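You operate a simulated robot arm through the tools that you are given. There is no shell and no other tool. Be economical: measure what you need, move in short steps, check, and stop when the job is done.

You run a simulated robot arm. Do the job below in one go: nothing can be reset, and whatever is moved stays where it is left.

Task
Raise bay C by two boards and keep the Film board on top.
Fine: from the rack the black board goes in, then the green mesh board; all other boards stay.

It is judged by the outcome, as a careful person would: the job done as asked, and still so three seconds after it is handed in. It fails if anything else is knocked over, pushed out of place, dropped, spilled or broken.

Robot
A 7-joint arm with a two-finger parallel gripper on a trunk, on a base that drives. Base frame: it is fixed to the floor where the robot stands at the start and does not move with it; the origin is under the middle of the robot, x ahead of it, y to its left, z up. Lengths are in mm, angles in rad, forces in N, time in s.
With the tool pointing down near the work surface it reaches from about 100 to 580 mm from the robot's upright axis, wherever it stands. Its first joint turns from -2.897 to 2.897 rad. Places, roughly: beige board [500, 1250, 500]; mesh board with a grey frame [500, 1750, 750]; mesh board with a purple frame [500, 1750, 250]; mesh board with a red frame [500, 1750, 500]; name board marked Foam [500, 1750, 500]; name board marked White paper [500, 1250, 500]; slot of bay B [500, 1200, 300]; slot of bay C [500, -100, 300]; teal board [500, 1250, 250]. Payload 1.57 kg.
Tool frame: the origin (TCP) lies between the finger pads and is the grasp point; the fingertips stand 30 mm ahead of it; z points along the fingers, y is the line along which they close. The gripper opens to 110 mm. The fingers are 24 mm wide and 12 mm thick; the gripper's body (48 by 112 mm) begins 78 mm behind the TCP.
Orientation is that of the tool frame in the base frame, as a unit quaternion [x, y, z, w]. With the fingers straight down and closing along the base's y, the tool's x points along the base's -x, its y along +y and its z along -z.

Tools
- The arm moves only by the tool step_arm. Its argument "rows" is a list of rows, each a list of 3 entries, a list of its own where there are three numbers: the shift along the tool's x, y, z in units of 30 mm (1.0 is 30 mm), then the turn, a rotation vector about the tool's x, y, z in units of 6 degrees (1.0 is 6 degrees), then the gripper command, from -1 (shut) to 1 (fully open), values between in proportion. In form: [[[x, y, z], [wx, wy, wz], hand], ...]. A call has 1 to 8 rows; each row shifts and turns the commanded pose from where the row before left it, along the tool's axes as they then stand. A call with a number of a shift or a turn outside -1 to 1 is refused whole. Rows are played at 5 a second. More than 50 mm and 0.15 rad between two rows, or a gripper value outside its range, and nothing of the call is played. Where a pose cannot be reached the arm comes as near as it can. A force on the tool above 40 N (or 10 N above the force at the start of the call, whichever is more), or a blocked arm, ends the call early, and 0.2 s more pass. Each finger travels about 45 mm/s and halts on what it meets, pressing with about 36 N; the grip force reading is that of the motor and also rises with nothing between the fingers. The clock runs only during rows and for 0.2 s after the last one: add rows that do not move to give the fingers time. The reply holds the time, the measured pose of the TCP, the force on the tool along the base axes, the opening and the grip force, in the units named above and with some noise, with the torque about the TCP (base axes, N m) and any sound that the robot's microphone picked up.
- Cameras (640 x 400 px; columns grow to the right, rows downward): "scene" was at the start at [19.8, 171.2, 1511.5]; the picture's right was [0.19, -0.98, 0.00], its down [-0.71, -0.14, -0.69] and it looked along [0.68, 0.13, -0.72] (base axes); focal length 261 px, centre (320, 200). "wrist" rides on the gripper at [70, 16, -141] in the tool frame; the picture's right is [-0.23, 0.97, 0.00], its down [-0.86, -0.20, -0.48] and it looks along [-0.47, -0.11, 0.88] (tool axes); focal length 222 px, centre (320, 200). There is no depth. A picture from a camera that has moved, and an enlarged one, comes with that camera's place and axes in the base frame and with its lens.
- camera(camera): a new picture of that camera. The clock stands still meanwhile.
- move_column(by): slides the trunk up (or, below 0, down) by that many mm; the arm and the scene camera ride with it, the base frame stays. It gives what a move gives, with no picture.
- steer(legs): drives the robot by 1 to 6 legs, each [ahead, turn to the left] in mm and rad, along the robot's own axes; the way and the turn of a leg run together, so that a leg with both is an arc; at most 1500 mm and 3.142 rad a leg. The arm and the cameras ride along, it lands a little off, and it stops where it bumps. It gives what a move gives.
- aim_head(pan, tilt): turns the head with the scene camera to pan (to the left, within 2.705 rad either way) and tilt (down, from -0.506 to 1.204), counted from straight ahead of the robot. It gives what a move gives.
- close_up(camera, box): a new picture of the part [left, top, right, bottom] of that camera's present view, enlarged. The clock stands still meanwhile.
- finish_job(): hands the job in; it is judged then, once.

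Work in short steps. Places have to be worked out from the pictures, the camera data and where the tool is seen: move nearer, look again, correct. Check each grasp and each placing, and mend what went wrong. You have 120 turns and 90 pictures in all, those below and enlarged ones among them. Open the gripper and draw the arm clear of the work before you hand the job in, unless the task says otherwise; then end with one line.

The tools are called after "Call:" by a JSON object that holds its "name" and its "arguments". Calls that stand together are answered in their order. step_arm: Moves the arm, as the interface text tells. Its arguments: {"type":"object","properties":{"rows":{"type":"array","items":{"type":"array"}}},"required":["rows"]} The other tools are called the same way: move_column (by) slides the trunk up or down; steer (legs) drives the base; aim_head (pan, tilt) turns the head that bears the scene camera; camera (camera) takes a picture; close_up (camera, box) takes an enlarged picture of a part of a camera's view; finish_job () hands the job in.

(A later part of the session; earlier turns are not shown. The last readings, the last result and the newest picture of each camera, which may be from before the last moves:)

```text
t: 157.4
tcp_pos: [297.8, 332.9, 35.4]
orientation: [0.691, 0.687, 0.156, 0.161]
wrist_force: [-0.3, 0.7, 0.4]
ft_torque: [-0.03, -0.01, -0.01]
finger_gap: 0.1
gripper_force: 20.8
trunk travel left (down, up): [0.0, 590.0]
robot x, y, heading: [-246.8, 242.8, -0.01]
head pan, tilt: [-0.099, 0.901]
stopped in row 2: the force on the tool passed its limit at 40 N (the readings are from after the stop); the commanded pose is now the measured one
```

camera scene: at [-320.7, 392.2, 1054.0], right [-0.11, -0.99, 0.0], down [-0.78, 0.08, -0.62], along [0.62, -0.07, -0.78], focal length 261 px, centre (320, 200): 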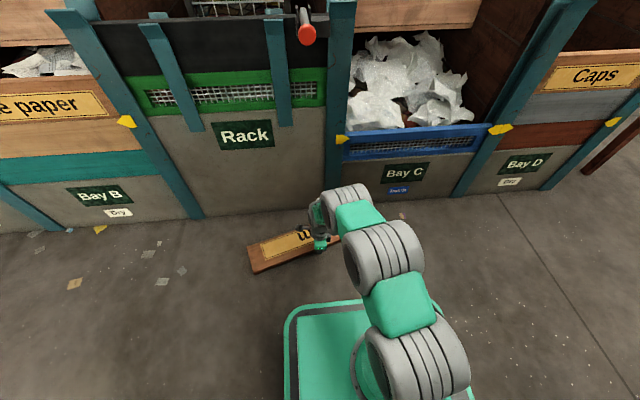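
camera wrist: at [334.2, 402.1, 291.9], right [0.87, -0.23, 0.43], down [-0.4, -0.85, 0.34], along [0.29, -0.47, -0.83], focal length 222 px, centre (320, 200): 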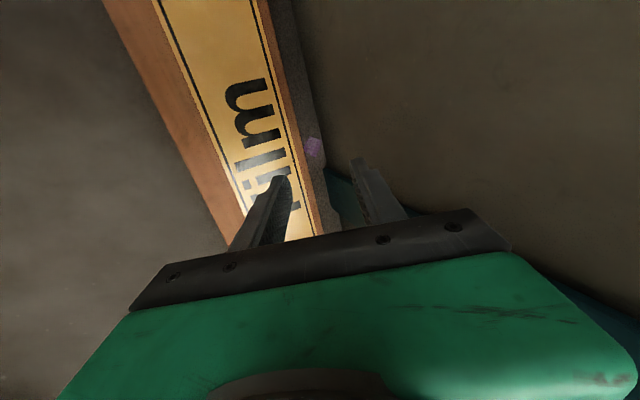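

Seated (0 N now, limit reached before). I preload 2 mm and replay the lift path that worked.

Call:
{"name": "step_arm", "arguments": {"rows": [[[0, 0.066, 0.032], [0, 0, 0], -1], [[0, 0.044, -0.09], [0, 0, 0], -1], [[0, 0.066, -0.172], [0, 0, 0], -1], [[0, 0.066, -0.172], [0, 0, 0], -1], [[0, 0.072, -0.169], [0, 0, 0], -1], [[0, 0.076, -0.17], [0, 0, 0], -1]]}}

```text
t: 158.8
tcp_pos: [299.8, 332.4, 63.0]
orientation: [0.691, 0.687, 0.157, 0.162]
wrist_force: [-0.3, 0.5, -0.2]
ft_torque: [-0.03, 0.02, 0.01]
finger_gap: 0.0
gripper_force: 21.3
trunk travel left (down, up): [0.0, 590.0]
robot x, y, heading: [-247.3, 244.2, -0.011]
head pan, tilt: [-0.099, 0.901]
```

It slipped (0 N). I return and preload with a measured force first.

Call:
{"name": "step_arm", "arguments": {"rows": [[[0, -0.3, -0.147], [0, 0, 0], -1], [[0, -0.19, 0.4], [0, 0, 0], -1], [[0, -0.19, 0.4], [0, 0, 0], -1], [[0, 0.28, 0.137], [0, 0, 0], -1], [[0, 0.03, 0.015], [0, 0, 0], -1], [[0, 0, 0], [0, 0, 0], -1]]}}

Call:
{"name": "step_arm", "arguments": {"rows": [[[0, 0.06, 0.029], [0, 0, 0], -1], [[0, 0, 0], [0, 0, 0], -1]]}}

```text
t: 160.2
tcp_pos: [298.8, 332.8, 34.0]
orientation: [0.691, 0.688, 0.155, 0.161]
wrist_force: [-8.9, 0.1, 3.2]
ft_torque: [-0.01, 0.13, 0.01]
finger_gap: 0.0
gripper_force: 21.1
trunk travel left (down, up): [0.0, 590.0]
robot x, y, heading: [-243.4, 241.0, -0.005]
head pan, tilt: [-0.099, 0.901]
```

```text
t: 160.8
tcp_pos: [299.8, 332.8, 35.2]
orientation: [0.691, 0.688, 0.155, 0.16]
wrist_force: [-29.5, 0.1, 19.3]
ft_torque: [0.0, 0.27, -0.05]
finger_gap: 0.1
gripper_force: 20.9
trunk travel left (down, up): [0.0, 590.0]
robot x, y, heading: [-245.7, 242.2, -0.009]
head pan, tilt: [-0.099, 0.901]
```

29 N. Lift.

Call:
{"name": "step_arm", "arguments": {"rows": [[[0, 0.044, -0.09], [0, 0, 0], -1], [[0, 0.066, -0.172], [0, 0, 0], -1], [[0, 0.066, -0.172], [0, 0, 0], -1], [[0, 0.072, -0.169], [0, 0, 0], -1], [[0, 0.078, -0.168], [0, 0, 0], -1]]}}

```text
t: 162.0
tcp_pos: [298.4, 332.6, 59.7]
orientation: [0.691, 0.688, 0.154, 0.16]
wrist_force: [-26.4, 8.5, -3.2]
ft_torque: [0.17, 0.69, 0.01]
finger_gap: 0.0
gripper_force: 20.9
trunk travel left (down, up): [0.0, 590.0]
robot x, y, heading: [-250.0, 245.9, -0.005]
head pan, tilt: [-0.099, 0.901]
```

Carrying. Continue to ≈40°.

Call:
{"name": "step_arm", "arguments": {"rows": [[[0, 0.182, -0.293], [0, 0, 0], -1], [[0, 0.205, -0.274], [0, 0, 0], -1], [[0, 0.179, -0.205], [0, 0, 0], -1], [[0, 0.193, -0.188], [0, 0, 0], -1], [[0, 0.264, -0.197], [0, 0, 0], -1]]}}

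```text
t: 163.2
tcp_pos: [313.4, 331.9, 106.9]
orientation: [0.691, 0.687, 0.156, 0.162]
wrist_force: [-25.0, 1.1, 11.0]
ft_torque: [-0.11, 0.31, -0.17]
finger_gap: 0.1
gripper_force: 21.5
trunk travel left (down, up): [0.0, 590.0]
robot x, y, heading: [-245.5, 245.1, -0.009]
head pan, tilt: [-0.099, 0.901]
```

Good (≈36°). Continue to ≈58°.

Call:
{"name": "step_arm", "arguments": {"rows": [[[0, 0.272, -0.175], [0, 0, 0], -1], [[0, 0.288, -0.148], [0, 0, 0], -1], [[0, 0.239, -0.094], [0, 0, 0], -1], [[0, 0.251, -0.066], [0, 0, 0], -1], [[0, 0.255, -0.042], [0, 0, 0], -1]]}}

```text
t: 164.4
tcp_pos: [342.1, 333.8, 136.9]
orientation: [0.691, 0.687, 0.157, 0.162]
wrist_force: [-4.4, 0.8, 1.2]
ft_torque: [0.05, 0.07, -0.06]
finger_gap: 0.1
gripper_force: 21.8
trunk travel left (down, up): [0.0, 590.0]
robot x, y, heading: [-248.4, 239.9, -0.008]
head pan, tilt: [-0.099, 0.901]
```

≈58°, light force; add a bit of compression and go to ≈73°.

Call:
{"name": "step_arm", "arguments": {"rows": [[[0, 0.262, 0.01], [0, 0, 0], -1], [[0, 0.197, 0.0], [0, 0, 0], -1], [[0, 0.174, -0.007], [0, 0, 0], -1], [[0, 0.176, 0.005], [0, 0, 0], -1], [[0, 0.17, 0.017], [0, 0, 0], -1]]}}

```text
t: 165.6
tcp_pos: [367.1, 331.8, 149.1]
orientation: [0.691, 0.687, 0.158, 0.161]
wrist_force: [-12.3, -0.7, 17.6]
ft_torque: [-0.21, 0.13, -0.21]
finger_gap: 0.1
gripper_force: 21.9
trunk travel left (down, up): [0.0, 590.0]
robot x, y, heading: [-247.5, 240.5, -0.009]
head pan, tilt: [-0.099, 0.901]
```

≈73°. Now all the way to the wall.

Call:
{"name": "step_arm", "arguments": {"rows": [[[0, 0.17, 0.014], [0, 0, 0], -1], [[0, 0.166, 0.022], [0, 0, 0], -1], [[0, 0.161, 0.03], [0, 0, 0], -1], [[0, 0.157, 0.04], [0, 0, 0], -1], [[0, 0.151, 0.052], [0, 0, 0], -1], [[0, 0.123, 0.053], [0, 0, 0], -1], [[0, 0.12, 0.059], [0, 0, 0], -1]]}}

Call:
{"name": "camera", "arguments": {"camera": "wrist"}}

```text
t: 167.2
tcp_pos: [404.2, 332.4, 159.6]
orientation: [0.691, 0.685, 0.161, 0.166]
wrist_force: [-1.5, -1.2, 13.5]
ft_torque: [-0.04, -0.04, -0.03]
finger_gap: 0.0
gripper_force: 21.4
trunk travel left (down, up): [0.0, 590.0]
robot x, y, heading: [-253.2, 244.9, -0.008]
head pan, tilt: [-0.099, 0.901]
stopped in row 7: the force on the tool passed its limit at 41 N (the readings are from after the stop); the commanded pose is now the measured one
```

```text
29 pictures are left
camera wrist: at [355.9, 402.2, 294.0], right [0.87, -0.23, 0.44], down [-0.4, -0.85, 0.34], along [0.29, -0.47, -0.83], focal length 222 px, centre (320, 200)
```

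wrist: 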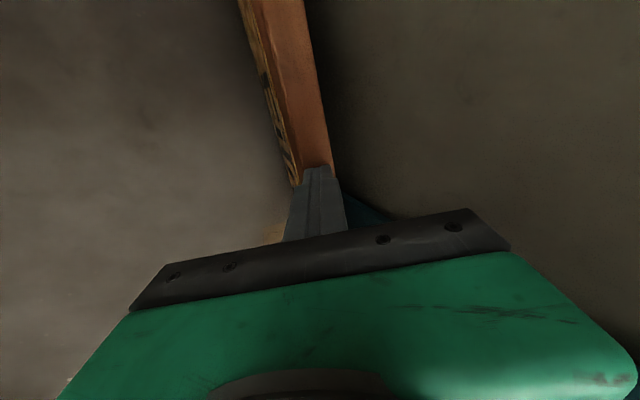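

Pushed firmly to the wall; a label is visible on the robot-side face too, so the board seems labelled on both sides. I lift the finger straight up and see if it stands.

Call:
{"name": "step_arm", "arguments": {"rows": [[[0, 0.15, -0.29], [0, 0, 0], -1], [[0, 0.3, -0.6], [0, 0, 0], -1], [[0, 0.3, -0.6], [0, 0, 0], -1], [[0, 0, 0], [0, 0, 0], -1]]}}

Call:
{"name": "camera", "arguments": {"camera": "wrist"}}

Call:
{"name": "close_up", "arguments": {"camera": "scene", "box": [200, 140, 440, 290]}}

```text
t: 168.2
tcp_pos: [402.2, 333.3, 207.3]
orientation: [0.69, 0.687, 0.159, 0.164]
wrist_force: [0.2, 0.5, -0.3]
ft_torque: [-0.01, 0.02, 0.01]
finger_gap: 0.0
gripper_force: 21.5
trunk travel left (down, up): [0.0, 590.0]
robot x, y, heading: [-251.2, 243.0, -0.008]
head pan, tilt: [-0.099, 0.901]
```

```text
28 pictures are left
camera wrist: at [354.7, 403.1, 341.4], right [0.87, -0.23, 0.43], down [-0.4, -0.85, 0.35], along [0.29, -0.47, -0.83], focal length 222 px, centre (320, 200)
```

wrist: 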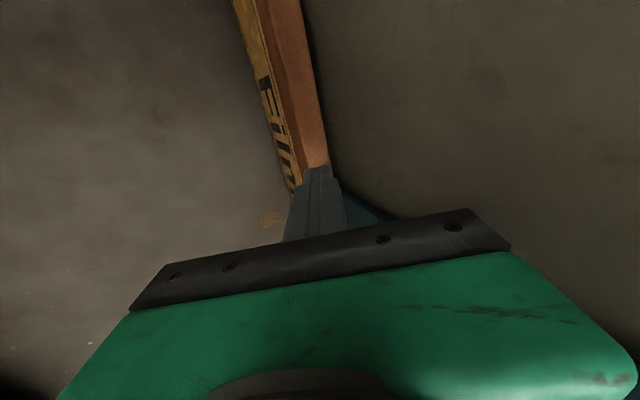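

```text
2.67 times, centred on (320, 215) of scene
camera zoom: at [-230.8, 391.6, 1053.9], right [-0.11, -0.99, 0.0], down [-0.78, 0.08, -0.62], along [0.62, -0.07, -0.78], focal length 696 px, centre (320, 160)
```

zoom: 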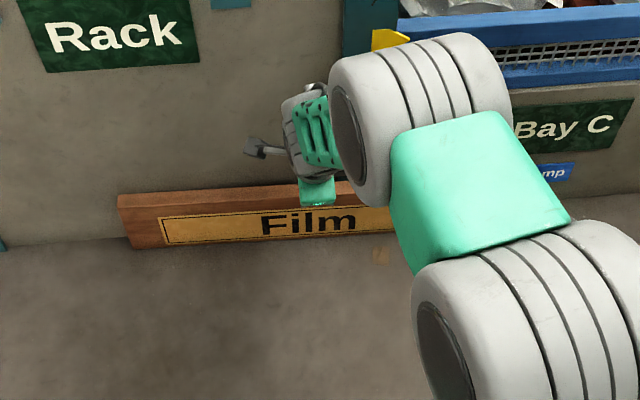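

Film now stands upright by itself, label to the front: a good parking place. I draw the arm back (away from the lever), level the tool, and raise.

Call:
{"name": "step_arm", "arguments": {"rows": [[[0, -0.74, -0.5], [0.73, 0, 0], -1], [[0, -0.74, -0.5], [0.73, 0, 0], -1], [[0, -0.74, -0.5], [0.73, 0, 0], -1], [[0, -0.74, -0.5], [0.73, 0, 0], -1], [[0, -0.74, -0.5], [0.73, 0, 0], -0.5], [[0, -0.74, -0.5], [0.73, 0, 0], -0.3], [[0, -0.9, 0], [0, 0, 0], -0.3], [[0, -0.9, 0], [0, 0, 0], -0.3]]}}

Call:
{"name": "move_column", "arguments": {"by": 400}}

Call:
{"name": "move_column", "arguments": {"by": 180}}

Call:
{"name": "step_arm", "arguments": {"rows": [[[0, 0, -1], [0, 0, 0], -0.3], [[0, 0, -1], [0, 0, 0], -0.3], [[0, 0, -1], [0, 0, 0], -0.3], [[0, 0, -1], [0, 0, 0], -0.3], [[0, 0, -1], [0, 0, 0], -0.3], [[0, 0, -1], [0, 0, 0], -0.3], [[0, 0, -1], [0, 0, 0], -0.3]]}}

Call:
{"name": "steer", "arguments": {"legs": [[255, 0]]}}

```text
t: 170.0
tcp_pos: [197.5, 334.9, 257.0]
orientation: [0.709, 0.705, -0.002, 0.003]
wrist_force: [1.2, -0.3, 0.2]
ft_torque: [0.0, -0.01, 0.01]
finger_gap: 38.6
gripper_force: 0.1
trunk travel left (down, up): [0.0, 590.0]
robot x, y, heading: [-248.5, 241.0, -0.009]
head pan, tilt: [-0.099, 0.901]
```

```text
t: 173.8
tcp_pos: [197.4, 335.8, 658.1]
orientation: [0.709, 0.705, -0.002, 0.002]
wrist_force: [-0.5, 0.9, -0.6]
ft_torque: [0.0, -0.02, -0.01]
finger_gap: 38.2
gripper_force: 0.1
trunk travel left (down, up): [-400.0, 190.0]
robot x, y, heading: [-246.2, 243.3, -0.009]
head pan, tilt: [-0.099, 0.901]
```

```text
t: 175.8
tcp_pos: [197.0, 335.4, 838.1]
orientation: [0.71, 0.704, -0.001, 0.002]
wrist_force: [-0.6, 0.1, -0.4]
ft_torque: [-0.01, 0.01, 0.03]
finger_gap: 38.5
gripper_force: 0.0
trunk travel left (down, up): [-580.0, 10.0]
robot x, y, heading: [-245.3, 242.3, -0.009]
head pan, tilt: [-0.099, 0.901]
```

```text
t: 177.4
tcp_pos: [195.8, 335.1, 1048.0]
orientation: [0.71, 0.705, -0.003, 0.002]
wrist_force: [-0.8, 0.0, -0.1]
ft_torque: [-0.02, 0.04, -0.01]
finger_gap: 38.3
gripper_force: 0.1
trunk travel left (down, up): [-580.0, 10.0]
robot x, y, heading: [-247.7, 244.4, -0.011]
head pan, tilt: [-0.099, 0.901]
```

```text
t: 179.2
tcp_pos: [452.1, 333.2, 1046.8]
orientation: [0.71, 0.704, -0.001, 0.002]
wrist_force: [0.0, 0.0, -0.8]
ft_torque: [0.01, 0.03, -0.02]
finger_gap: 38.5
gripper_force: 0.1
trunk travel left (down, up): [-580.0, 10.0]
robot x, y, heading: [8.3, 240.3, -0.012]
head pan, tilt: [-0.099, 0.901]
```

I move over the rack's middle (y≈562, x≈477).

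Call:
{"name": "step_arm", "arguments": {"rows": [[[0.95, 0.1, 0], [0, 0, -0.08], -0.3], [[0.95, 0.1, 0], [0, 0, 0], -0.3], [[0.95, 0.1, 0], [0, 0, 0], -0.3], [[0.95, 0.1, 0], [0, 0, 0], -0.3], [[0.95, 0.1, 0], [0, 0, 0], -0.3], [[0.95, 0.1, 0], [0, 0, 0], -0.3], [[0.95, 0.1, 0], [0, 0, 0], -0.3], [[0.95, 0.1, 0], [0, 0, 0], -0.3]]}}

Call:
{"name": "move_column", "arguments": {"by": -80}}

Call:
{"name": "camera", "arguments": {"camera": "wrist"}}

Call:
{"name": "aim_head", "arguments": {"pan": 0.55, "tilt": 0.8}}

Call:
{"name": "camera", "arguments": {"camera": "scene"}}

```text
t: 181.0
tcp_pos: [476.7, 560.2, 1044.8]
orientation: [0.706, 0.708, -0.002, 0.002]
wrist_force: [-0.1, -0.1, 0.4]
ft_torque: [-0.04, -0.03, 0.03]
finger_gap: 38.6
gripper_force: 0.1
trunk travel left (down, up): [-580.0, 10.0]
robot x, y, heading: [7.7, 240.0, -0.009]
head pan, tilt: [-0.099, 0.901]
```

```text
t: 182.2
tcp_pos: [476.7, 561.3, 966.3]
orientation: [0.707, 0.707, -0.002, 0.001]
wrist_force: [0.7, -0.3, -0.8]
ft_torque: [-0.01, -0.04, 0.02]
finger_gap: 38.9
gripper_force: 0.0
trunk travel left (down, up): [-500.0, 90.0]
robot x, y, heading: [8.6, 242.7, -0.009]
head pan, tilt: [-0.099, 0.901]
```

```text
26 pictures are left
camera wrist: at [493.4, 630.5, 1107.0], right [0.97, -0.23, 0.0], down [-0.2, -0.85, 0.48], along [-0.11, -0.47, -0.88], focal length 222 px, centre (320, 200)
```

wrist: 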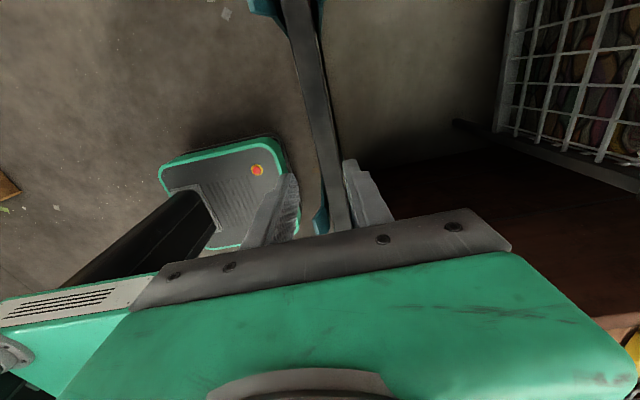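

```text
t: 183.2
tcp_pos: [476.8, 561.8, 965.4]
orientation: [0.708, 0.707, -0.002, 0.002]
wrist_force: [-0.1, 0.9, 1.5]
ft_torque: [0.0, 0.0, 0.0]
finger_gap: 38.5
gripper_force: 0.1
trunk travel left (down, up): [-500.0, 90.0]
robot x, y, heading: [4.4, 244.2, -0.009]
head pan, tilt: [0.55, 0.799]
```

```text
25 pictures are left
camera scene: at [19.2, 438.9, 1561.8], right [0.51, -0.86, 0.0], down [-0.62, -0.37, -0.7], along [0.6, 0.36, -0.72], focal length 261 px, centre (320, 200)
```

scene: 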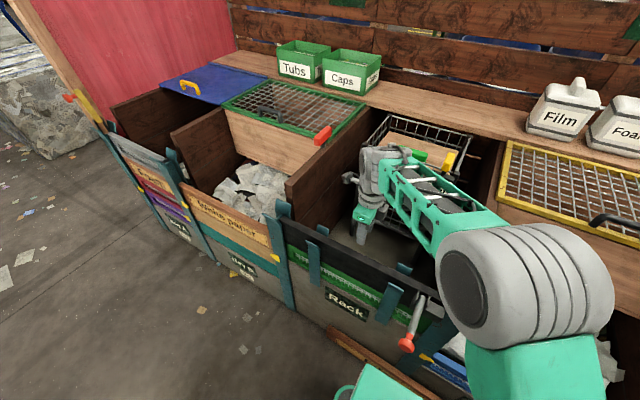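

I zoom to measure the black board's x and height.

Call:
{"name": "close_up", "arguments": {"camera": "wrist", "box": [240, 80, 432, 230]}}

```text
2.67 times, centred on (336, 155) of wrist
camera zoom: at [493.5, 630.5, 1106.9], right [0.97, -0.23, 0.0], down [-0.2, -0.85, 0.48], along [-0.11, -0.47, -0.88], focal length 592 px, centre (277, 320)
```

zoom: 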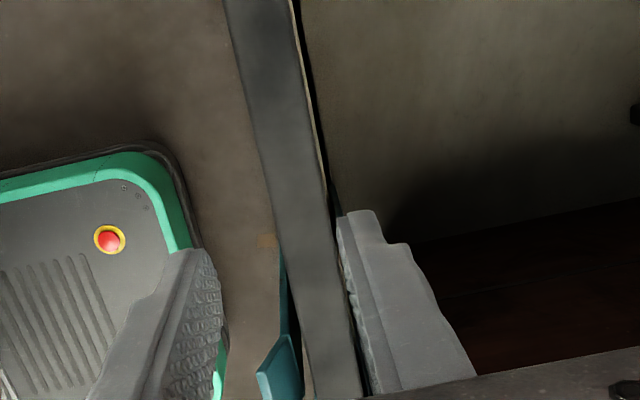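

Black top ≈ z 871, centre x≈483. I shift 5 mm, go down and close on it.

Call:
{"name": "step_arm", "arguments": {"rows": [[[0, 0.17, 0], [0, 0, 0], -0.3], [[0, 0, 0], [0, 0, 0], -0.3]]}}

Call:
{"name": "move_column", "arguments": {"by": -80}}

Call:
{"name": "step_arm", "arguments": {"rows": [[[0, 0, 0.5], [0, 0, 0], -0.3], [[0, 0, 0.55], [0, 0, 0], -0.3], [[0, 0, 0], [0, 0, 0], -1], [[0, 0, 0], [0, 0, 0], -1], [[0, 0, 0], [0, 0, 0], -1]]}}

```text
t: 183.8
tcp_pos: [481.6, 561.5, 965.7]
orientation: [0.708, 0.707, -0.002, 0.002]
wrist_force: [0.0, 0.2, -0.3]
ft_torque: [-0.02, -0.01, -0.02]
finger_gap: 38.5
gripper_force: 0.0
trunk travel left (down, up): [-500.0, 90.0]
robot x, y, heading: [9.3, 242.0, -0.012]
head pan, tilt: [0.55, 0.799]
```

```text
t: 185.0
tcp_pos: [481.3, 560.9, 886.0]
orientation: [0.707, 0.707, -0.002, 0.003]
wrist_force: [-0.1, -0.1, -0.5]
ft_torque: [-0.02, -0.03, 0.0]
finger_gap: 38.6
gripper_force: 0.0
trunk travel left (down, up): [-420.0, 170.0]
robot x, y, heading: [6.4, 238.3, -0.009]
head pan, tilt: [0.55, 0.799]
```

```text
t: 186.2
tcp_pos: [483.0, 560.2, 854.1]
orientation: [0.707, 0.707, -0.002, 0.001]
wrist_force: [1.0, -0.3, 0.2]
ft_torque: [-0.03, 0.01, 0.02]
finger_gap: 0.2
gripper_force: 18.1
trunk travel left (down, up): [-420.0, 170.0]
robot x, y, heading: [10.5, 242.3, -0.014]
head pan, tilt: [0.55, 0.799]
```

The fingers closed on nothing: the top must be below 824. I look again.

Call:
{"name": "step_arm", "arguments": {"rows": [[[0, 0, -0.3], [0, 0, 0], -0.3], [[0, 0, 0], [0, 0, 0], -0.1], [[0, 0, 0], [0, 0, 0], -0.1]]}}

Call:
{"name": "close_up", "arguments": {"camera": "wrist", "box": [240, 80, 432, 230]}}

```text
t: 187.0
tcp_pos: [481.3, 561.5, 862.8]
orientation: [0.707, 0.707, -0.001, 0.001]
wrist_force: [-0.1, -0.7, 0.3]
ft_torque: [0.0, -0.02, -0.01]
finger_gap: 49.6
gripper_force: 0.1
trunk travel left (down, up): [-420.0, 170.0]
robot x, y, heading: [8.3, 240.9, -0.011]
head pan, tilt: [0.55, 0.799]
```

```text
2.67 times, centred on (336, 155) of wrist
camera zoom: at [498.4, 631.0, 1004.2], right [0.97, -0.23, 0.0], down [-0.2, -0.85, 0.48], along [-0.11, -0.47, -0.88], focal length 592 px, centre (277, 320)
```

zoom: 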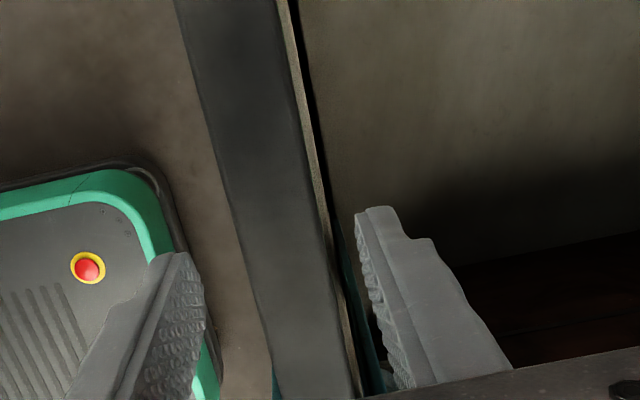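

Better estimate from the two heights: top ≈ z 808, about 33 mm thick, centre x≈481. I go down 70 mm with 50 mm opening and close.

Call:
{"name": "step_arm", "arguments": {"rows": [[[0, 0, 0.8], [0, 0, 0], -0.1], [[0, 0, 0.8], [0, 0, 0], -0.1], [[0, 0, 0.75], [0, 0, 0], -0.1], [[0, 0, 0], [0, 0, 0], -1], [[0, 0, 0], [0, 0, 0], -1], [[0, 0, 0], [0, 0, 0], -1], [[0, 0, 0], [0, 0, 0], -1]]}}

```text
t: 188.6
tcp_pos: [482.8, 561.3, 791.5]
orientation: [0.708, 0.706, -0.001, 0.002]
wrist_force: [1.6, 1.2, 0.6]
ft_torque: [0.41, -0.09, -0.63]
finger_gap: 27.8
gripper_force: 36.1
trunk travel left (down, up): [-420.0, 170.0]
robot x, y, heading: [6.6, 243.6, -0.009]
head pan, tilt: [0.55, 0.799]
```

Gripped at 27.8 mm. Gentle lift to test whether it is latched.

Call:
{"name": "step_arm", "arguments": {"rows": [[[0, 0, -0.15], [0, 0, 0], -1], [[0, 0, -0.25], [0, 0, 0], -1], [[0, 0, -0.4], [0, 0, 0], -1], [[0, 0, 0], [0, 0, 0], -1]]}}

```text
t: 189.6
tcp_pos: [482.3, 561.0, 815.4]
orientation: [0.707, 0.707, -0.003, 0.002]
wrist_force: [0.7, -0.6, -10.4]
ft_torque: [-0.13, -0.04, 0.0]
finger_gap: 27.6
gripper_force: 35.7
trunk travel left (down, up): [-420.0, 170.0]
robot x, y, heading: [4.2, 240.0, -0.012]
head pan, tilt: [0.55, 0.799]
```

Free, ≈1.06 kg, not latched; its centre is ≈12 mm left of my grip. I raise it above the posts.

Call:
{"name": "move_column", "arguments": {"by": 165}}

Call:
{"name": "step_arm", "arguments": {"rows": [[[0, 0, -0.7], [0, 0, 0], -1], [[0, 0, -0.9], [0, 0, 0], -1], [[0, 0, -0.8], [0, 0, 0], -1], [[-0.5, -0.1, 0], [0, 0, 0], -1], [[-0.8, -0.1, 0], [0, 0, 0], -1], [[-1, -0.1, 0], [0, 0, 0], -1], [[-1, -0.1, 0], [0, 0, 0], -1], [[-1, -0.1, 0], [0, 0, 0], -1]]}}

Call:
{"name": "step_arm", "arguments": {"rows": [[[-1, -0.2, 0], [0, 0, 0], -1], [[-1, -0.2, 0], [0, 0, 0], -1], [[-1, -0.2, 0], [0, 0, 0], -1], [[-1, 0, 0], [0, 0, 0], -1], [[-1, 0, 0], [0, 0, 0], -1], [[-1, 0, 0], [0, 0, 0], -1], [[-1, 0, 0], [0, 0, 0], -1], [[-1, 0, 0], [0, 0, 0], -1]]}}

Call:
{"name": "step_arm", "arguments": {"rows": [[[-1, 0.15, 0], [0, 0, 0], -1], [[-1, 0.15, 0], [0, 0, 0], -1], [[-1, 0.2, 0], [0, 0, 0], -1], [[-1, 0.2, 0], [0, 0, 0], -1], [[-1, 0.15, 0], [0, 0, 0], -1], [[-1, 0.15, 0], [0, 0, 0], -1], [[-0.5, 0, 0], [0, 0, 0], -1], [[0, 0, 0], [0, 0, 0], -1]]}}

```text
t: 191.5
tcp_pos: [482.7, 562.0, 981.3]
orientation: [0.707, 0.707, -0.002, 0.003]
wrist_force: [0.2, 0.1, -11.2]
ft_torque: [-0.14, 0.01, 0.0]
finger_gap: 27.7
gripper_force: 35.9
trunk travel left (down, up): [-585.0, 5.0]
robot x, y, heading: [8.9, 243.9, -0.014]
head pan, tilt: [0.55, 0.799]
```

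```text
t: 193.3
tcp_pos: [466.9, 431.5, 1055.0]
orientation: [0.708, 0.707, -0.002, 0.002]
wrist_force: [0.3, -0.7, -9.9]
ft_torque: [-0.15, -0.02, -0.02]
finger_gap: 27.9
gripper_force: 36.4
trunk travel left (down, up): [-585.0, 5.0]
robot x, y, heading: [6.2, 238.9, -0.012]
head pan, tilt: [0.55, 0.799]
```

```text
t: 195.1
tcp_pos: [449.2, 193.4, 1055.3]
orientation: [0.707, 0.708, -0.002, 0.002]
wrist_force: [-0.1, -0.5, -9.4]
ft_torque: [-0.14, -0.02, -0.02]
finger_gap: 28.0
gripper_force: 35.8
trunk travel left (down, up): [-585.0, 5.0]
robot x, y, heading: [6.6, 243.9, -0.009]
head pan, tilt: [0.55, 0.799]
```

```text
t: 196.9
tcp_pos: [479.0, -1.9, 1056.7]
orientation: [0.707, 0.707, -0.002, 0.002]
wrist_force: [0.0, -0.3, -10.7]
ft_torque: [-0.15, 0.01, -0.02]
finger_gap: 27.9
gripper_force: 35.8
trunk travel left (down, up): [-585.0, 5.0]
robot x, y, heading: [5.8, 240.6, -0.014]
head pan, tilt: [0.55, 0.799]
```

Holding well. I move to y≈−92 over bay C and look at the right end against its post.

Call:
{"name": "step_arm", "arguments": {"rows": [[[-1, 0, 0], [0, 0, 0], -1], [[-1, 0, 0], [0, 0, 0], -1], [[-1, 0, 0], [0, 0, 0], -1], [[0, 0, 0], [0, 0, 0], -1]]}}

Call:
{"name": "move_column", "arguments": {"by": -70}}

Call:
{"name": "camera", "arguments": {"camera": "wrist"}}

Call:
{"name": "aim_head", "arguments": {"pan": -0.35, "tilt": 0.75}}

Call:
{"name": "camera", "arguments": {"camera": "scene"}}

```text
t: 197.9
tcp_pos: [479.4, -92.3, 1056.6]
orientation: [0.707, 0.707, -0.002, 0.002]
wrist_force: [0.3, 0.2, -10.1]
ft_torque: [-0.17, 0.0, -0.01]
finger_gap: 28.0
gripper_force: 36.1
trunk travel left (down, up): [-585.0, 5.0]
robot x, y, heading: [5.6, 237.2, -0.012]
head pan, tilt: [0.55, 0.799]
```

```text
t: 199.0
tcp_pos: [478.9, -93.4, 987.0]
orientation: [0.707, 0.707, -0.002, 0.002]
wrist_force: [-0.9, 0.3, -10.3]
ft_torque: [-0.15, 0.03, 0.02]
finger_gap: 28.1
gripper_force: 36.5
trunk travel left (down, up): [-515.0, 75.0]
robot x, y, heading: [7.4, 241.9, -0.01]
head pan, tilt: [0.55, 0.799]
```

```text
22 pictures are left
camera wrist: at [496.0, -23.1, 1128.5], right [0.97, -0.23, 0.0], down [-0.2, -0.85, 0.48], along [-0.11, -0.47, -0.88], focal length 222 px, centre (320, 200)
```

wrist: 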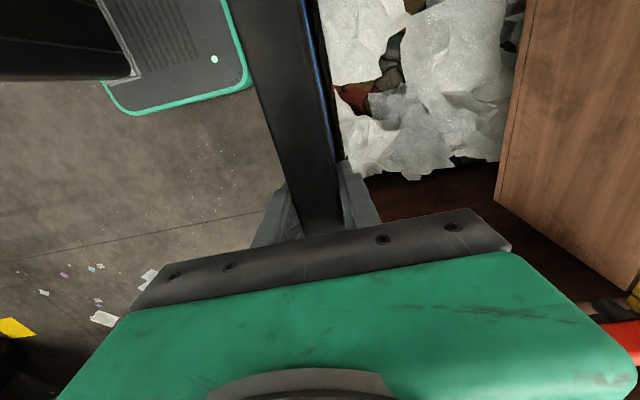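

```text
t: 200.2
tcp_pos: [479.6, -92.8, 986.9]
orientation: [0.707, 0.707, -0.002, 0.002]
wrist_force: [-0.1, -0.3, -11.1]
ft_torque: [-0.17, 0.0, 0.02]
finger_gap: 28.0
gripper_force: 35.4
trunk travel left (down, up): [-515.0, 75.0]
robot x, y, heading: [5.7, 246.4, -0.011]
head pan, tilt: [-0.351, 0.75]
```

```text
21 pictures are left
camera scene: at [28.3, 367.5, 1580.9], right [-0.35, -0.94, 0.0], down [-0.64, 0.24, -0.73], along [0.68, -0.26, -0.68], focal length 261 px, centre (320, 200)
```

scene: 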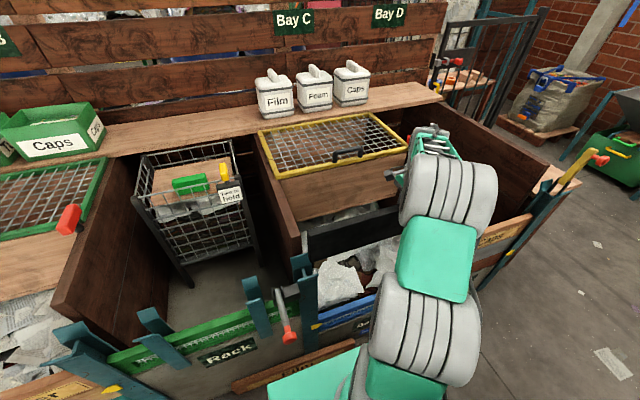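

Alignment looks right. I lower into the slot with force guarding.

Call:
{"name": "step_arm", "arguments": {"rows": [[[0, 0, 0.6], [0, 0, 0], -1], [[0, 0, 0.6], [0, 0, 0], -1], [[0, 0, 0.6], [0, 0, 0], -1], [[0, 0, 0.6], [0, 0, 0], -1], [[0, 0, 0.6], [0, 0, 0], -1], [[0, 0, 0.6], [0, 0, 0], -1], [[0, 0, 0.6], [0, 0, 0], -1], [[0, 0, 0.6], [0, 0, 0], -1]]}}

```text
t: 202.0
tcp_pos: [480.1, -93.6, 843.6]
orientation: [0.707, 0.707, -0.002, 0.002]
wrist_force: [1.0, -0.4, -10.1]
ft_torque: [-0.18, 0.02, -0.03]
finger_gap: 28.2
gripper_force: 36.0
trunk travel left (down, up): [-515.0, 75.0]
robot x, y, heading: [5.4, 236.4, -0.007]
head pan, tilt: [-0.351, 0.75]
```

It is inside the slot without touching. Lower further with the trunk, then guarded steps onto the blue board.

Call:
{"name": "move_column", "arguments": {"by": -220}}

Call:
{"name": "step_arm", "arguments": {"rows": [[[0, 0, 0.4], [0, 0, 0], -1], [[0, 0, 0.4], [0, 0, 0], -1], [[0, 0, 0.3], [0, 0, 0], -1], [[0, 0, 0.2], [0, 0, 0], -1], [[0, 0, 0.2], [0, 0, 0], -1], [[0, 0, 0.2], [0, 0, 0], -1]]}}

```text
t: 204.3
tcp_pos: [479.9, -92.8, 622.6]
orientation: [0.707, 0.707, -0.002, 0.002]
wrist_force: [-0.6, 0.1, -10.1]
ft_torque: [-0.17, 0.0, -0.02]
finger_gap: 28.2
gripper_force: 36.1
trunk travel left (down, up): [-295.0, 295.0]
robot x, y, heading: [7.1, 240.9, -0.012]
head pan, tilt: [-0.351, 0.75]
```

```text
t: 205.7
tcp_pos: [479.3, -92.9, 571.9]
orientation: [0.707, 0.707, -0.002, 0.001]
wrist_force: [-0.3, -0.5, -10.2]
ft_torque: [-0.17, 0.0, 0.0]
finger_gap: 27.9
gripper_force: 35.6
trunk travel left (down, up): [-295.0, 295.0]
robot x, y, heading: [7.4, 238.9, -0.007]
head pan, tilt: [-0.351, 0.75]
```

Not yet seated; more guarded steps down.

Call:
{"name": "step_arm", "arguments": {"rows": [[[0, 0, 0.2], [0, 0, 0], -1], [[0, 0, 0.2], [0, 0, 0], -1], [[0, 0, 0.2], [0, 0, 0], -1], [[0, 0, 0.2], [0, 0, 0], -1], [[0, 0, 0.2], [0, 0, 0], -1], [[0, 0, 0.2], [0, 0, 0], -1], [[0, 0, 0.2], [0, 0, 0], -1], [[0, 0, 0.2], [0, 0, 0], -1]]}}

```text
t: 207.5
tcp_pos: [479.7, -94.2, 530.1]
orientation: [0.707, 0.707, -0.001, 0.005]
wrist_force: [-11.0, 9.3, 37.9]
ft_torque: [-0.08, 1.68, 0.07]
finger_gap: 27.8
gripper_force: 35.9
trunk travel left (down, up): [-295.0, 295.0]
robot x, y, heading: [8.6, 243.0, -0.013]
head pan, tilt: [-0.351, 0.75]
```

Contact at TCP z≈530 (black board seems ~75 mm high). I relieve the pressure by 2 mm and check by picture.

Call:
{"name": "step_arm", "arguments": {"rows": [[[0, 0, -0.1], [0, 0, 0], -1], [[0, 0, 0], [0, 0, 0], -1]]}}

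Call:
{"name": "camera", "arguments": {"camera": "wrist"}}

Call:
{"name": "close_up", "arguments": {"camera": "scene", "box": [260, 200, 452, 350]}}

```text
t: 208.1
tcp_pos: [479.4, -94.7, 530.3]
orientation: [0.708, 0.706, -0.001, 0.004]
wrist_force: [-3.7, -2.2, 21.0]
ft_torque: [-1.08, 0.71, 0.36]
finger_gap: 28.0
gripper_force: 35.7
trunk travel left (down, up): [-295.0, 295.0]
robot x, y, heading: [11.7, 239.6, -0.011]
head pan, tilt: [-0.351, 0.75]
```

```text
20 pictures are left
camera wrist: at [495.1, -24.8, 670.9], right [0.97, -0.23, 0.01], down [-0.2, -0.85, 0.49], along [-0.11, -0.47, -0.87], focal length 222 px, centre (320, 200)
```

wrist: 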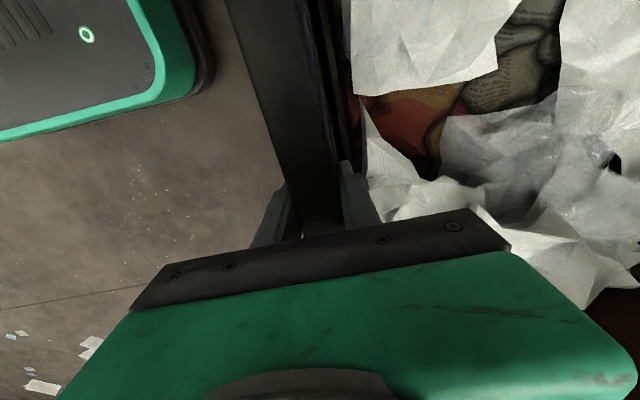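

```text
2.67 times, centred on (356, 275) of scene
camera zoom: at [26.2, 369.0, 1360.7], right [-0.35, -0.94, 0.0], down [-0.64, 0.24, -0.73], along [0.68, -0.26, -0.68], focal length 696 px, centre (224, 0)
```

zoom: 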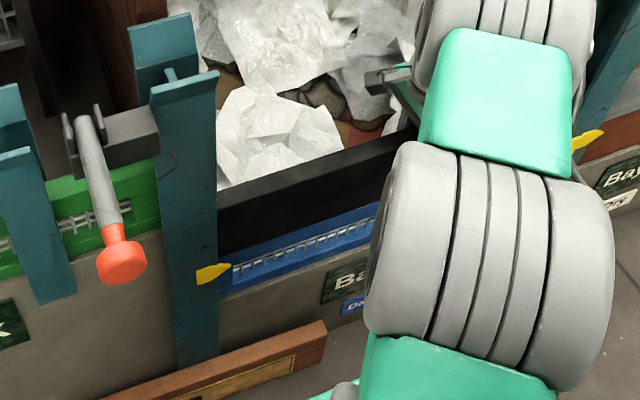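

Black sits on the blue board. I open, rise, and go back over the rack.

Call:
{"name": "step_arm", "arguments": {"rows": [[[0, 0, 0], [0, 0, 0], -0.25], [[0, 0, 0], [0, 0, 0], -0.25], [[0, 0, -0.5], [0, 0, 0], -0.25], [[0, 0, -1], [0, 0, 0], -0.2], [[0, 0, -1], [0, 0, 0], -0.1]]}}

Call:
{"name": "move_column", "arguments": {"by": 290}}

Call:
{"name": "step_arm", "arguments": {"rows": [[[0, 0, -1], [0, 0, 0], -0.1], [[1, 0, -1], [0, 0, 0], -0.1], [[1, 0, -1], [0, 0, 0], -0.1], [[1, 0, -0.5], [0, 0, 0], -0.1], [[1, -0.2, 0], [0, 0, 0], -0.1], [[1, -0.2, 0], [0, 0, 0], -0.1], [[1, -0.2, 0], [0, 0, 0], -0.1], [[1, -0.2, 0], [0, 0, 0], -0.1]]}}

Call:
{"name": "step_arm", "arguments": {"rows": [[[1, 0, 0], [0, 0, 0], -0.1], [[1, 0, 0], [0, 0, 0], -0.1], [[1, 0, 0], [0, 0, 0], -0.1], [[1, 0, 0], [0, 0, 0], -0.1], [[1, 0, 0], [0, 0, 0], -0.1], [[1, 0, 0], [0, 0, 0], -0.1], [[1, 0, 0], [0, 0, 0], -0.1], [[1, 0.2, 0], [0, 0, 0], -0.1]]}}

Call:
{"name": "step_arm", "arguments": {"rows": [[[1, 0.2, 0], [0, 0, 0], -0.1], [[1, 0.2, 0], [0, 0, 0], -0.1], [[1, 0.2, 0], [0, 0, 0], -0.1], [[1, 0.1, 0], [0, 0, 0], -0.1], [[1, 0, 0], [0, 0, 0], -0.1], [[1, 0, 0], [0, 0, 0], -0.1], [[1, 0, 0], [0, 0, 0], -0.1], [[0, 0, 0], [0, 0, 0], -0.1]]}}

```text
t: 209.3
tcp_pos: [478.0, -91.4, 603.9]
orientation: [0.707, 0.707, -0.001, 0.002]
wrist_force: [-0.1, 0.0, 0.1]
ft_torque: [0.02, -0.01, 0.04]
finger_gap: 49.3
gripper_force: 0.1
trunk travel left (down, up): [-295.0, 295.0]
robot x, y, heading: [8.5, 237.7, -0.01]
head pan, tilt: [-0.351, 0.75]
```

```text
t: 212.2
tcp_pos: [479.2, -93.6, 893.5]
orientation: [0.707, 0.707, -0.002, 0.002]
wrist_force: [0.0, 1.2, 0.0]
ft_torque: [0.01, -0.03, 0.0]
finger_gap: 49.3
gripper_force: 0.0
trunk travel left (down, up): [-585.0, 5.0]
robot x, y, heading: [9.8, 243.7, -0.013]
head pan, tilt: [-0.351, 0.75]
```

```text
t: 214.0
tcp_pos: [455.0, 116.4, 997.7]
orientation: [0.707, 0.707, -0.002, 0.002]
wrist_force: [0.1, 0.4, -0.3]
ft_torque: [0.01, 0.0, 0.02]
finger_gap: 49.7
gripper_force: 0.0
trunk travel left (down, up): [-585.0, 5.0]
robot x, y, heading: [9.1, 240.0, -0.016]
head pan, tilt: [-0.351, 0.75]
```

```text
t: 215.8
tcp_pos: [460.7, 357.0, 995.3]
orientation: [0.708, 0.706, -0.001, 0.002]
wrist_force: [-0.2, -0.2, -0.1]
ft_torque: [0.0, 0.01, 0.02]
finger_gap: 49.4
gripper_force: 0.1
trunk travel left (down, up): [-585.0, 5.0]
robot x, y, heading: [6.9, 241.6, -0.013]
head pan, tilt: [-0.351, 0.75]
```

```text
t: 217.6
tcp_pos: [481.3, 569.1, 993.8]
orientation: [0.707, 0.707, -0.002, 0.002]
wrist_force: [-0.9, -0.7, 0.4]
ft_torque: [0.01, 0.01, 0.01]
finger_gap: 49.4
gripper_force: 0.1
trunk travel left (down, up): [-585.0, 5.0]
robot x, y, heading: [6.8, 243.7, -0.012]
head pan, tilt: [-0.351, 0.75]
```

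Over the rack's middle; I lower to above the green board and measure.

Call:
{"name": "move_column", "arguments": {"by": -215}}

Call:
{"name": "close_up", "arguments": {"camera": "wrist", "box": [240, 80, 432, 230]}}

```text
t: 219.9
tcp_pos: [482.0, 568.2, 780.1]
orientation: [0.707, 0.707, -0.002, 0.002]
wrist_force: [-1.0, -1.2, -0.5]
ft_torque: [-0.03, 0.0, 0.0]
finger_gap: 49.4
gripper_force: 0.1
trunk travel left (down, up): [-370.0, 220.0]
robot x, y, heading: [11.2, 239.3, -0.008]
head pan, tilt: [-0.351, 0.75]
```

```text
2.67 times, centred on (336, 155) of wrist
camera zoom: at [498.1, 637.4, 920.9], right [0.97, -0.23, 0.0], down [-0.2, -0.85, 0.48], along [-0.11, -0.47, -0.88], focal length 592 px, centre (277, 320)
```

zoom: 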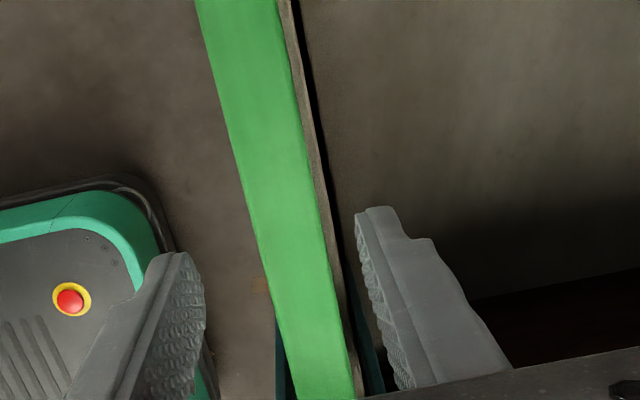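

From the stack heights, green's top should be ≈735. I go down 64 mm and close.

Call:
{"name": "step_arm", "arguments": {"rows": [[[0, 0.04, 0.7], [0, 0, 0], -0.1], [[0, 0, 0.75], [0, 0, 0], -0.1], [[0, 0, 0.7], [0, 0, 0], -0.1], [[0, 0, 0], [0, 0, 0], -1], [[0, 0, 0], [0, 0, 0], -1], [[0, 0, 0], [0, 0, 0], -1], [[0, 0, 0], [0, 0, 0], -1]]}}

Call:
{"name": "step_arm", "arguments": {"rows": [[[0, 0, -0.15], [0, 0, 0], -1], [[0, 0, -0.25], [0, 0, 0], -1], [[0, 0, -0.4], [0, 0, 0], -1], [[0, 0, 0], [0, 0, 0], -1]]}}

```text
t: 221.5
tcp_pos: [482.3, 567.6, 714.5]
orientation: [0.707, 0.707, -0.002, 0.002]
wrist_force: [0.0, 1.0, -0.3]
ft_torque: [0.19, -0.06, -0.51]
finger_gap: 27.8
gripper_force: 35.9
trunk travel left (down, up): [-370.0, 220.0]
robot x, y, heading: [5.2, 237.2, -0.014]
head pan, tilt: [-0.351, 0.75]
```

```text
t: 222.5
tcp_pos: [482.6, 567.7, 739.6]
orientation: [0.708, 0.707, -0.003, 0.003]
wrist_force: [0.1, 1.0, -8.0]
ft_torque: [-0.07, -0.02, -0.04]
finger_gap: 28.0
gripper_force: 36.6
trunk travel left (down, up): [-370.0, 220.0]
robot x, y, heading: [8.4, 244.6, -0.008]
head pan, tilt: [-0.351, 0.75]
```

Green lifted (0.8 kg, centre ≈9 mm left). Raise and carry over to bay C the same way.

Call:
{"name": "move_column", "arguments": {"by": 215}}

Call:
{"name": "step_arm", "arguments": {"rows": [[[0, 0, -0.7], [0, 0, 0], -1], [[0, 0, -0.9], [0, 0, 0], -1], [[0, 0, -0.9], [0, 0, 0], -1], [[-0.5, -0.1, -0.5], [0, 0, 0], -1], [[-0.8, -0.1, 0], [0, 0, 0], -1], [[-1, -0.1, 0], [0, 0, 0], -1], [[-1, -0.1, 0], [0, 0, 0], -1], [[-1, -0.1, 0], [0, 0, 0], -1]]}}

Call:
{"name": "step_arm", "arguments": {"rows": [[[-1, -0.2, 0], [0, 0, 0], -1], [[-1, -0.2, 0], [0, 0, 0], -1], [[-1, -0.2, 0], [0, 0, 0], -1], [[-1, 0, 0], [0, 0, 0], -1], [[-1, 0, 0], [0, 0, 0], -1], [[-1, 0, 0], [0, 0, 0], -1], [[-1, 0, 0], [0, 0, 0], -1], [[-1, 0, 0], [0, 0, 0], -1]]}}

Call:
{"name": "step_arm", "arguments": {"rows": [[[-1, 0.15, 0], [0, 0, 0], -1], [[-1, 0.15, 0], [0, 0, 0], -1], [[-1, 0.2, 0], [0, 0, 0], -1], [[-1, 0.2, 0], [0, 0, 0], -1], [[-1, 0.15, 0], [0, 0, 0], -1], [[-1, 0.05, 0], [0, 0, 0], -1], [[-1, 0, 0], [0, 0, 0], -1], [[-1, 0, 0], [0, 0, 0], -1]]}}

Call:
{"name": "step_arm", "arguments": {"rows": [[[-0.9, 0, 0], [0, 0, 0], -1], [[-0.5, 0, 0], [0, 0, 0], -1], [[0, 0, 0], [0, 0, 0], -1]]}}

```text
t: 224.8
tcp_pos: [483.4, 567.3, 953.3]
orientation: [0.707, 0.707, -0.003, 0.003]
wrist_force: [-0.6, -0.5, -8.6]
ft_torque: [-0.06, 0.0, -0.01]
finger_gap: 27.5
gripper_force: 35.9
trunk travel left (down, up): [-585.0, 5.0]
robot x, y, heading: [9.3, 239.7, -0.012]
head pan, tilt: [-0.351, 0.75]
```

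```text
t: 226.6
tcp_pos: [468.0, 439.3, 1046.3]
orientation: [0.707, 0.707, -0.002, 0.002]
wrist_force: [-0.1, 0.8, -7.5]
ft_torque: [-0.05, -0.01, 0.01]
finger_gap: 27.8
gripper_force: 36.1
trunk travel left (down, up): [-585.0, 5.0]
robot x, y, heading: [6.0, 239.0, -0.009]
head pan, tilt: [-0.351, 0.75]
```

```text
t: 228.4
tcp_pos: [449.3, 197.5, 1045.3]
orientation: [0.707, 0.707, -0.002, 0.001]
wrist_force: [0.5, -0.6, -8.0]
ft_torque: [-0.05, 0.02, 0.0]
finger_gap: 27.8
gripper_force: 35.7
trunk travel left (down, up): [-585.0, 5.0]
robot x, y, heading: [5.1, 241.0, -0.011]
head pan, tilt: [-0.351, 0.75]
```

```text
t: 230.2
tcp_pos: [477.8, -41.9, 1047.8]
orientation: [0.707, 0.707, -0.002, 0.002]
wrist_force: [-0.2, 0.0, -7.8]
ft_torque: [-0.04, 0.01, -0.01]
finger_gap: 27.8
gripper_force: 35.8
trunk travel left (down, up): [-585.0, 5.0]
robot x, y, heading: [5.3, 236.3, -0.014]
head pan, tilt: [-0.351, 0.75]
```

```text
t: 231.0
tcp_pos: [476.1, -82.1, 1047.5]
orientation: [0.707, 0.708, -0.001, 0.002]
wrist_force: [0.0, 0.8, -7.0]
ft_torque: [-0.06, 0.02, -0.02]
finger_gap: 27.8
gripper_force: 36.3
trunk travel left (down, up): [-585.0, 5.0]
robot x, y, heading: [11.3, 243.9, -0.007]
head pan, tilt: [-0.351, 0.75]
```

Align to y≈−88, x≈480 and lower with guarding.

Call:
{"name": "step_arm", "arguments": {"rows": [[[-0.2, 0.12, 0.5], [0, 0, 0], -1], [[0, 0, 0.9], [0, 0, 0], -1], [[0, 0, 0.9], [0, 0, 0], -1], [[0, 0, 0.7], [0, 0, 0], -1], [[0, 0, 0.7], [0, 0, 0], -1], [[0, 0, 0.7], [0, 0, 0], -1], [[0, 0, 0.7], [0, 0, 0], -1], [[0, 0, 0.7], [0, 0, 0], -1]]}}

Call:
{"name": "step_arm", "arguments": {"rows": [[[0, 0, 0.7], [0, 0, 0], -1], [[0, 0, 0.7], [0, 0, 0], -1], [[0, 0, 0], [0, 0, 0], -1]]}}

```text
t: 232.8
tcp_pos: [480.6, -89.3, 873.4]
orientation: [0.707, 0.707, -0.002, 0.002]
wrist_force: [1.0, -0.5, -8.8]
ft_torque: [-0.06, 0.01, 0.0]
finger_gap: 27.8
gripper_force: 36.2
trunk travel left (down, up): [-585.0, 5.0]
robot x, y, heading: [8.5, 240.1, -0.013]
head pan, tilt: [-0.351, 0.75]
```

```text
t: 233.6
tcp_pos: [480.8, -89.1, 831.6]
orientation: [0.707, 0.707, -0.001, 0.002]
wrist_force: [-0.7, 0.3, -7.8]
ft_torque: [-0.03, 0.01, 0.03]
finger_gap: 27.6
gripper_force: 35.5
trunk travel left (down, up): [-585.0, 5.0]
robot x, y, heading: [6.2, 240.2, -0.009]
head pan, tilt: [-0.351, 0.75]
```

Call:
{"name": "move_column", "arguments": {"by": -180}}

Call:
{"name": "step_arm", "arguments": {"rows": [[[0, 0, 0.4], [0, 0, 0], -1], [[0, 0, 0.3], [0, 0, 0], -1], [[0, 0, 0.2], [0, 0, 0], -1], [[0, 0, 0.2], [0, 0, 0], -1], [[0, 0, 0.2], [0, 0, 0], -1], [[0, 0, 0.15], [0, 0, 0], -1], [[0, 0, 0.15], [0, 0, 0], -1], [[0, 0, 0.15], [0, 0, 0], -1]]}}

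```text
t: 235.0
tcp_pos: [486.4, -91.5, 703.1]
orientation: [0.706, 0.708, -0.001, 0.012]
wrist_force: [-10.4, 11.0, 24.3]
ft_torque: [1.0, 0.98, -0.3]
finger_gap: 28.2
gripper_force: 35.3
trunk travel left (down, up): [-445.0, 145.0]
robot x, y, heading: [9.7, 242.0, -0.008]
head pan, tilt: [-0.351, 0.75]
stopped: the force on the tool passed its limit at 101 N (the readings are from after the stop); the commanded pose is now the measured one
```

```text
t: 235.4
tcp_pos: [487.0, -94.6, 698.9]
orientation: [0.707, 0.707, -0.001, 0.014]
wrist_force: [-10.8, 9.7, 24.6]
ft_torque: [0.96, 1.1, -0.49]
finger_gap: 28.0
gripper_force: 35.5
trunk travel left (down, up): [-445.0, 145.0]
robot x, y, heading: [9.3, 239.4, -0.01]
head pan, tilt: [-0.351, 0.75]
stopped in row 1: the force on the tool passed its limit at 66 N (the readings are from after the stop); the commanded pose is now the measured one
```

It met something at TCP z≈700, well above the expected ~600. I relieve and look.

Call:
{"name": "step_arm", "arguments": {"rows": [[[0, 0, -0.3], [0, 0, 0], -1], [[0, 0, -0.1], [0, 0, 0], -1], [[0, 0, 0], [0, 0, 0], -1]]}}

Call:
{"name": "camera", "arguments": {"camera": "scene"}}

Call:
{"name": "camera", "arguments": {"camera": "wrist"}}

```text
t: 236.2
tcp_pos: [488.0, -94.6, 707.5]
orientation: [0.707, 0.707, -0.002, 0.011]
wrist_force: [-9.0, 0.1, -10.8]
ft_torque: [0.17, 1.16, -0.35]
finger_gap: 27.7
gripper_force: 35.9
trunk travel left (down, up): [-445.0, 145.0]
robot x, y, heading: [4.8, 241.8, -0.006]
head pan, tilt: [-0.351, 0.75]
```

```text
17 pictures are left
camera scene: at [27.3, 367.6, 1510.3], right [-0.35, -0.94, 0.0], down [-0.64, 0.24, -0.73], along [0.68, -0.26, -0.68], focal length 261 px, centre (320, 200)
```

scene: 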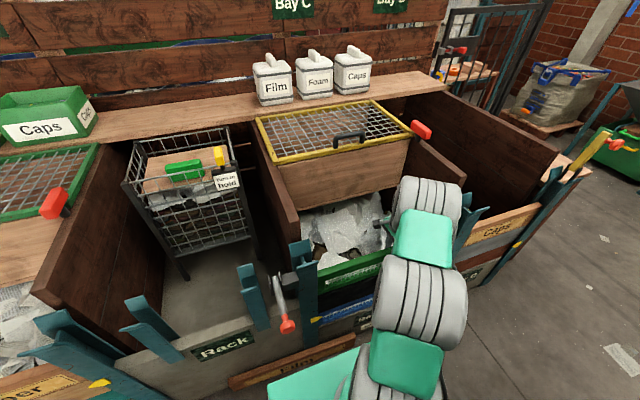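

```text
16 pictures are left
camera wrist: at [502.4, -23.4, 847.4], right [0.97, -0.23, 0.02], down [-0.21, -0.85, 0.49], along [-0.1, -0.48, -0.87], focal length 222 px, centre (320, 200)
```

wrist: 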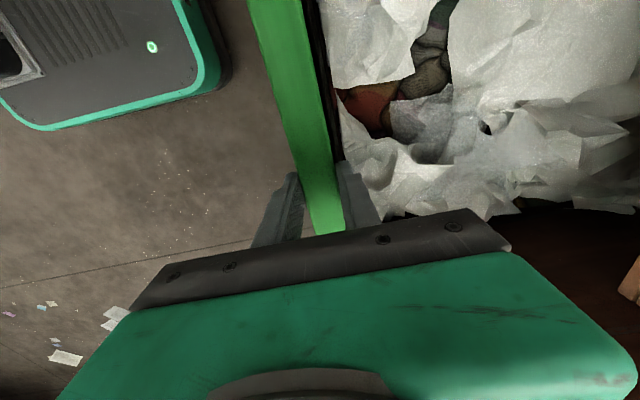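

Call:
{"name": "close_up", "arguments": {"camera": "scene", "box": [270, 230, 430, 350]}}

```text
3.33 times, centred on (350, 290) of scene
camera zoom: at [27.3, 367.6, 1510.3], right [-0.35, -0.94, 0.0], down [-0.64, 0.24, -0.73], along [0.68, -0.26, -0.68], focal length 870 px, centre (220, -100)
```

zoom: 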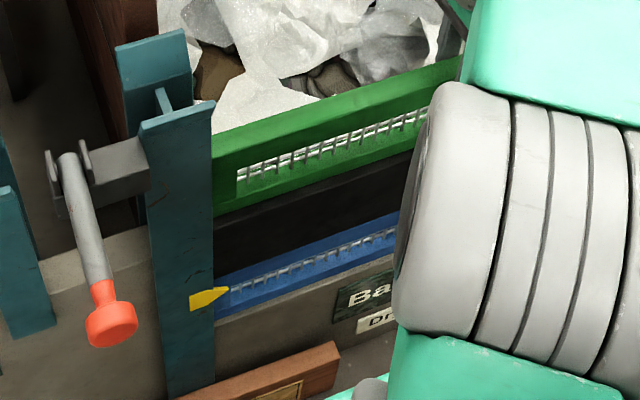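

Comparing heights: all boards are ≈125 mm high, and the computed seated height for green is TCP z≈703. The zoom confirms green sits directly on black. I settle it gently, release and rise.

Call:
{"name": "step_arm", "arguments": {"rows": [[[0, -0.15, 0.08], [0, 0, 0], -1], [[0, -0.05, 0.05], [0, 0, 0], -1], [[0, 0, 0], [0, 0, 0], -1]]}}

Call:
{"name": "step_arm", "arguments": {"rows": [[[0, 0, 0], [0, 0, 0], -0.25], [[0, 0, 0], [0, 0, 0], -0.25], [[0, 0, -0.4], [0, 0, 0], -0.25], [[0, 0, -1], [0, 0, 0], -0.2], [[0, 0, -1], [0, 0, 0], -0.1], [[0, 0, -1], [0, 0, 0], -0.1], [[0, 0, -1], [0, 0, 0], -0.1]]}}

Call:
{"name": "camera", "arguments": {"camera": "wrist"}}

Call:
{"name": "close_up", "arguments": {"camera": "scene", "box": [270, 230, 430, 350]}}

```text
t: 237.0
tcp_pos: [484.5, -94.6, 704.6]
orientation: [0.706, 0.708, -0.001, 0.014]
wrist_force: [-0.4, -0.5, -7.9]
ft_torque: [-0.06, 0.03, -0.03]
finger_gap: 27.7
gripper_force: 36.1
trunk travel left (down, up): [-445.0, 145.0]
robot x, y, heading: [11.8, 239.0, -0.005]
head pan, tilt: [-0.351, 0.75]
```

```text
t: 238.6
tcp_pos: [480.2, -91.9, 835.5]
orientation: [0.707, 0.707, 0.0, 0.013]
wrist_force: [-0.2, 0.5, 0.1]
ft_torque: [-0.02, 0.0, -0.01]
finger_gap: 49.2
gripper_force: 0.0
trunk travel left (down, up): [-445.0, 145.0]
robot x, y, heading: [10.0, 243.2, -0.005]
head pan, tilt: [-0.351, 0.75]
```

```text
14 pictures are left
camera wrist: at [494.4, -20.9, 976.4], right [0.97, -0.23, 0.02], down [-0.21, -0.85, 0.49], along [-0.09, -0.48, -0.87], focal length 222 px, centre (320, 200)
```

wrist: 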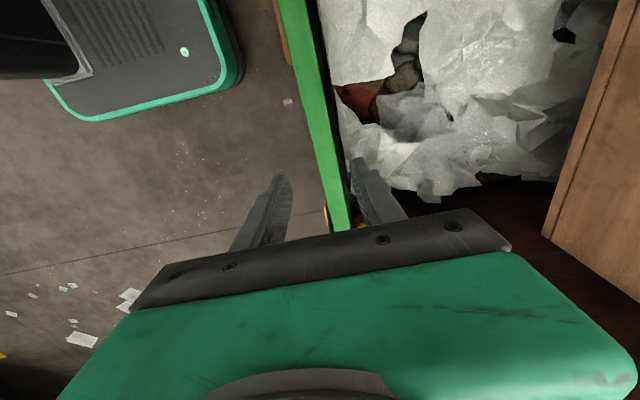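

```text
3.33 times, centred on (350, 290) of scene
camera zoom: at [26.9, 368.2, 1510.4], right [-0.35, -0.94, 0.0], down [-0.64, 0.24, -0.73], along [0.68, -0.26, -0.68], focal length 870 px, centre (220, -100)
```

zoom: 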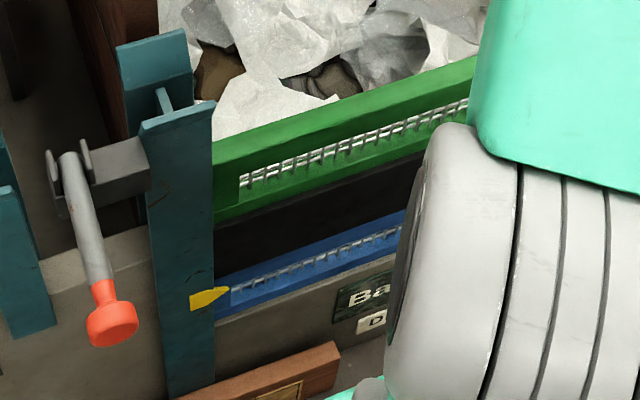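

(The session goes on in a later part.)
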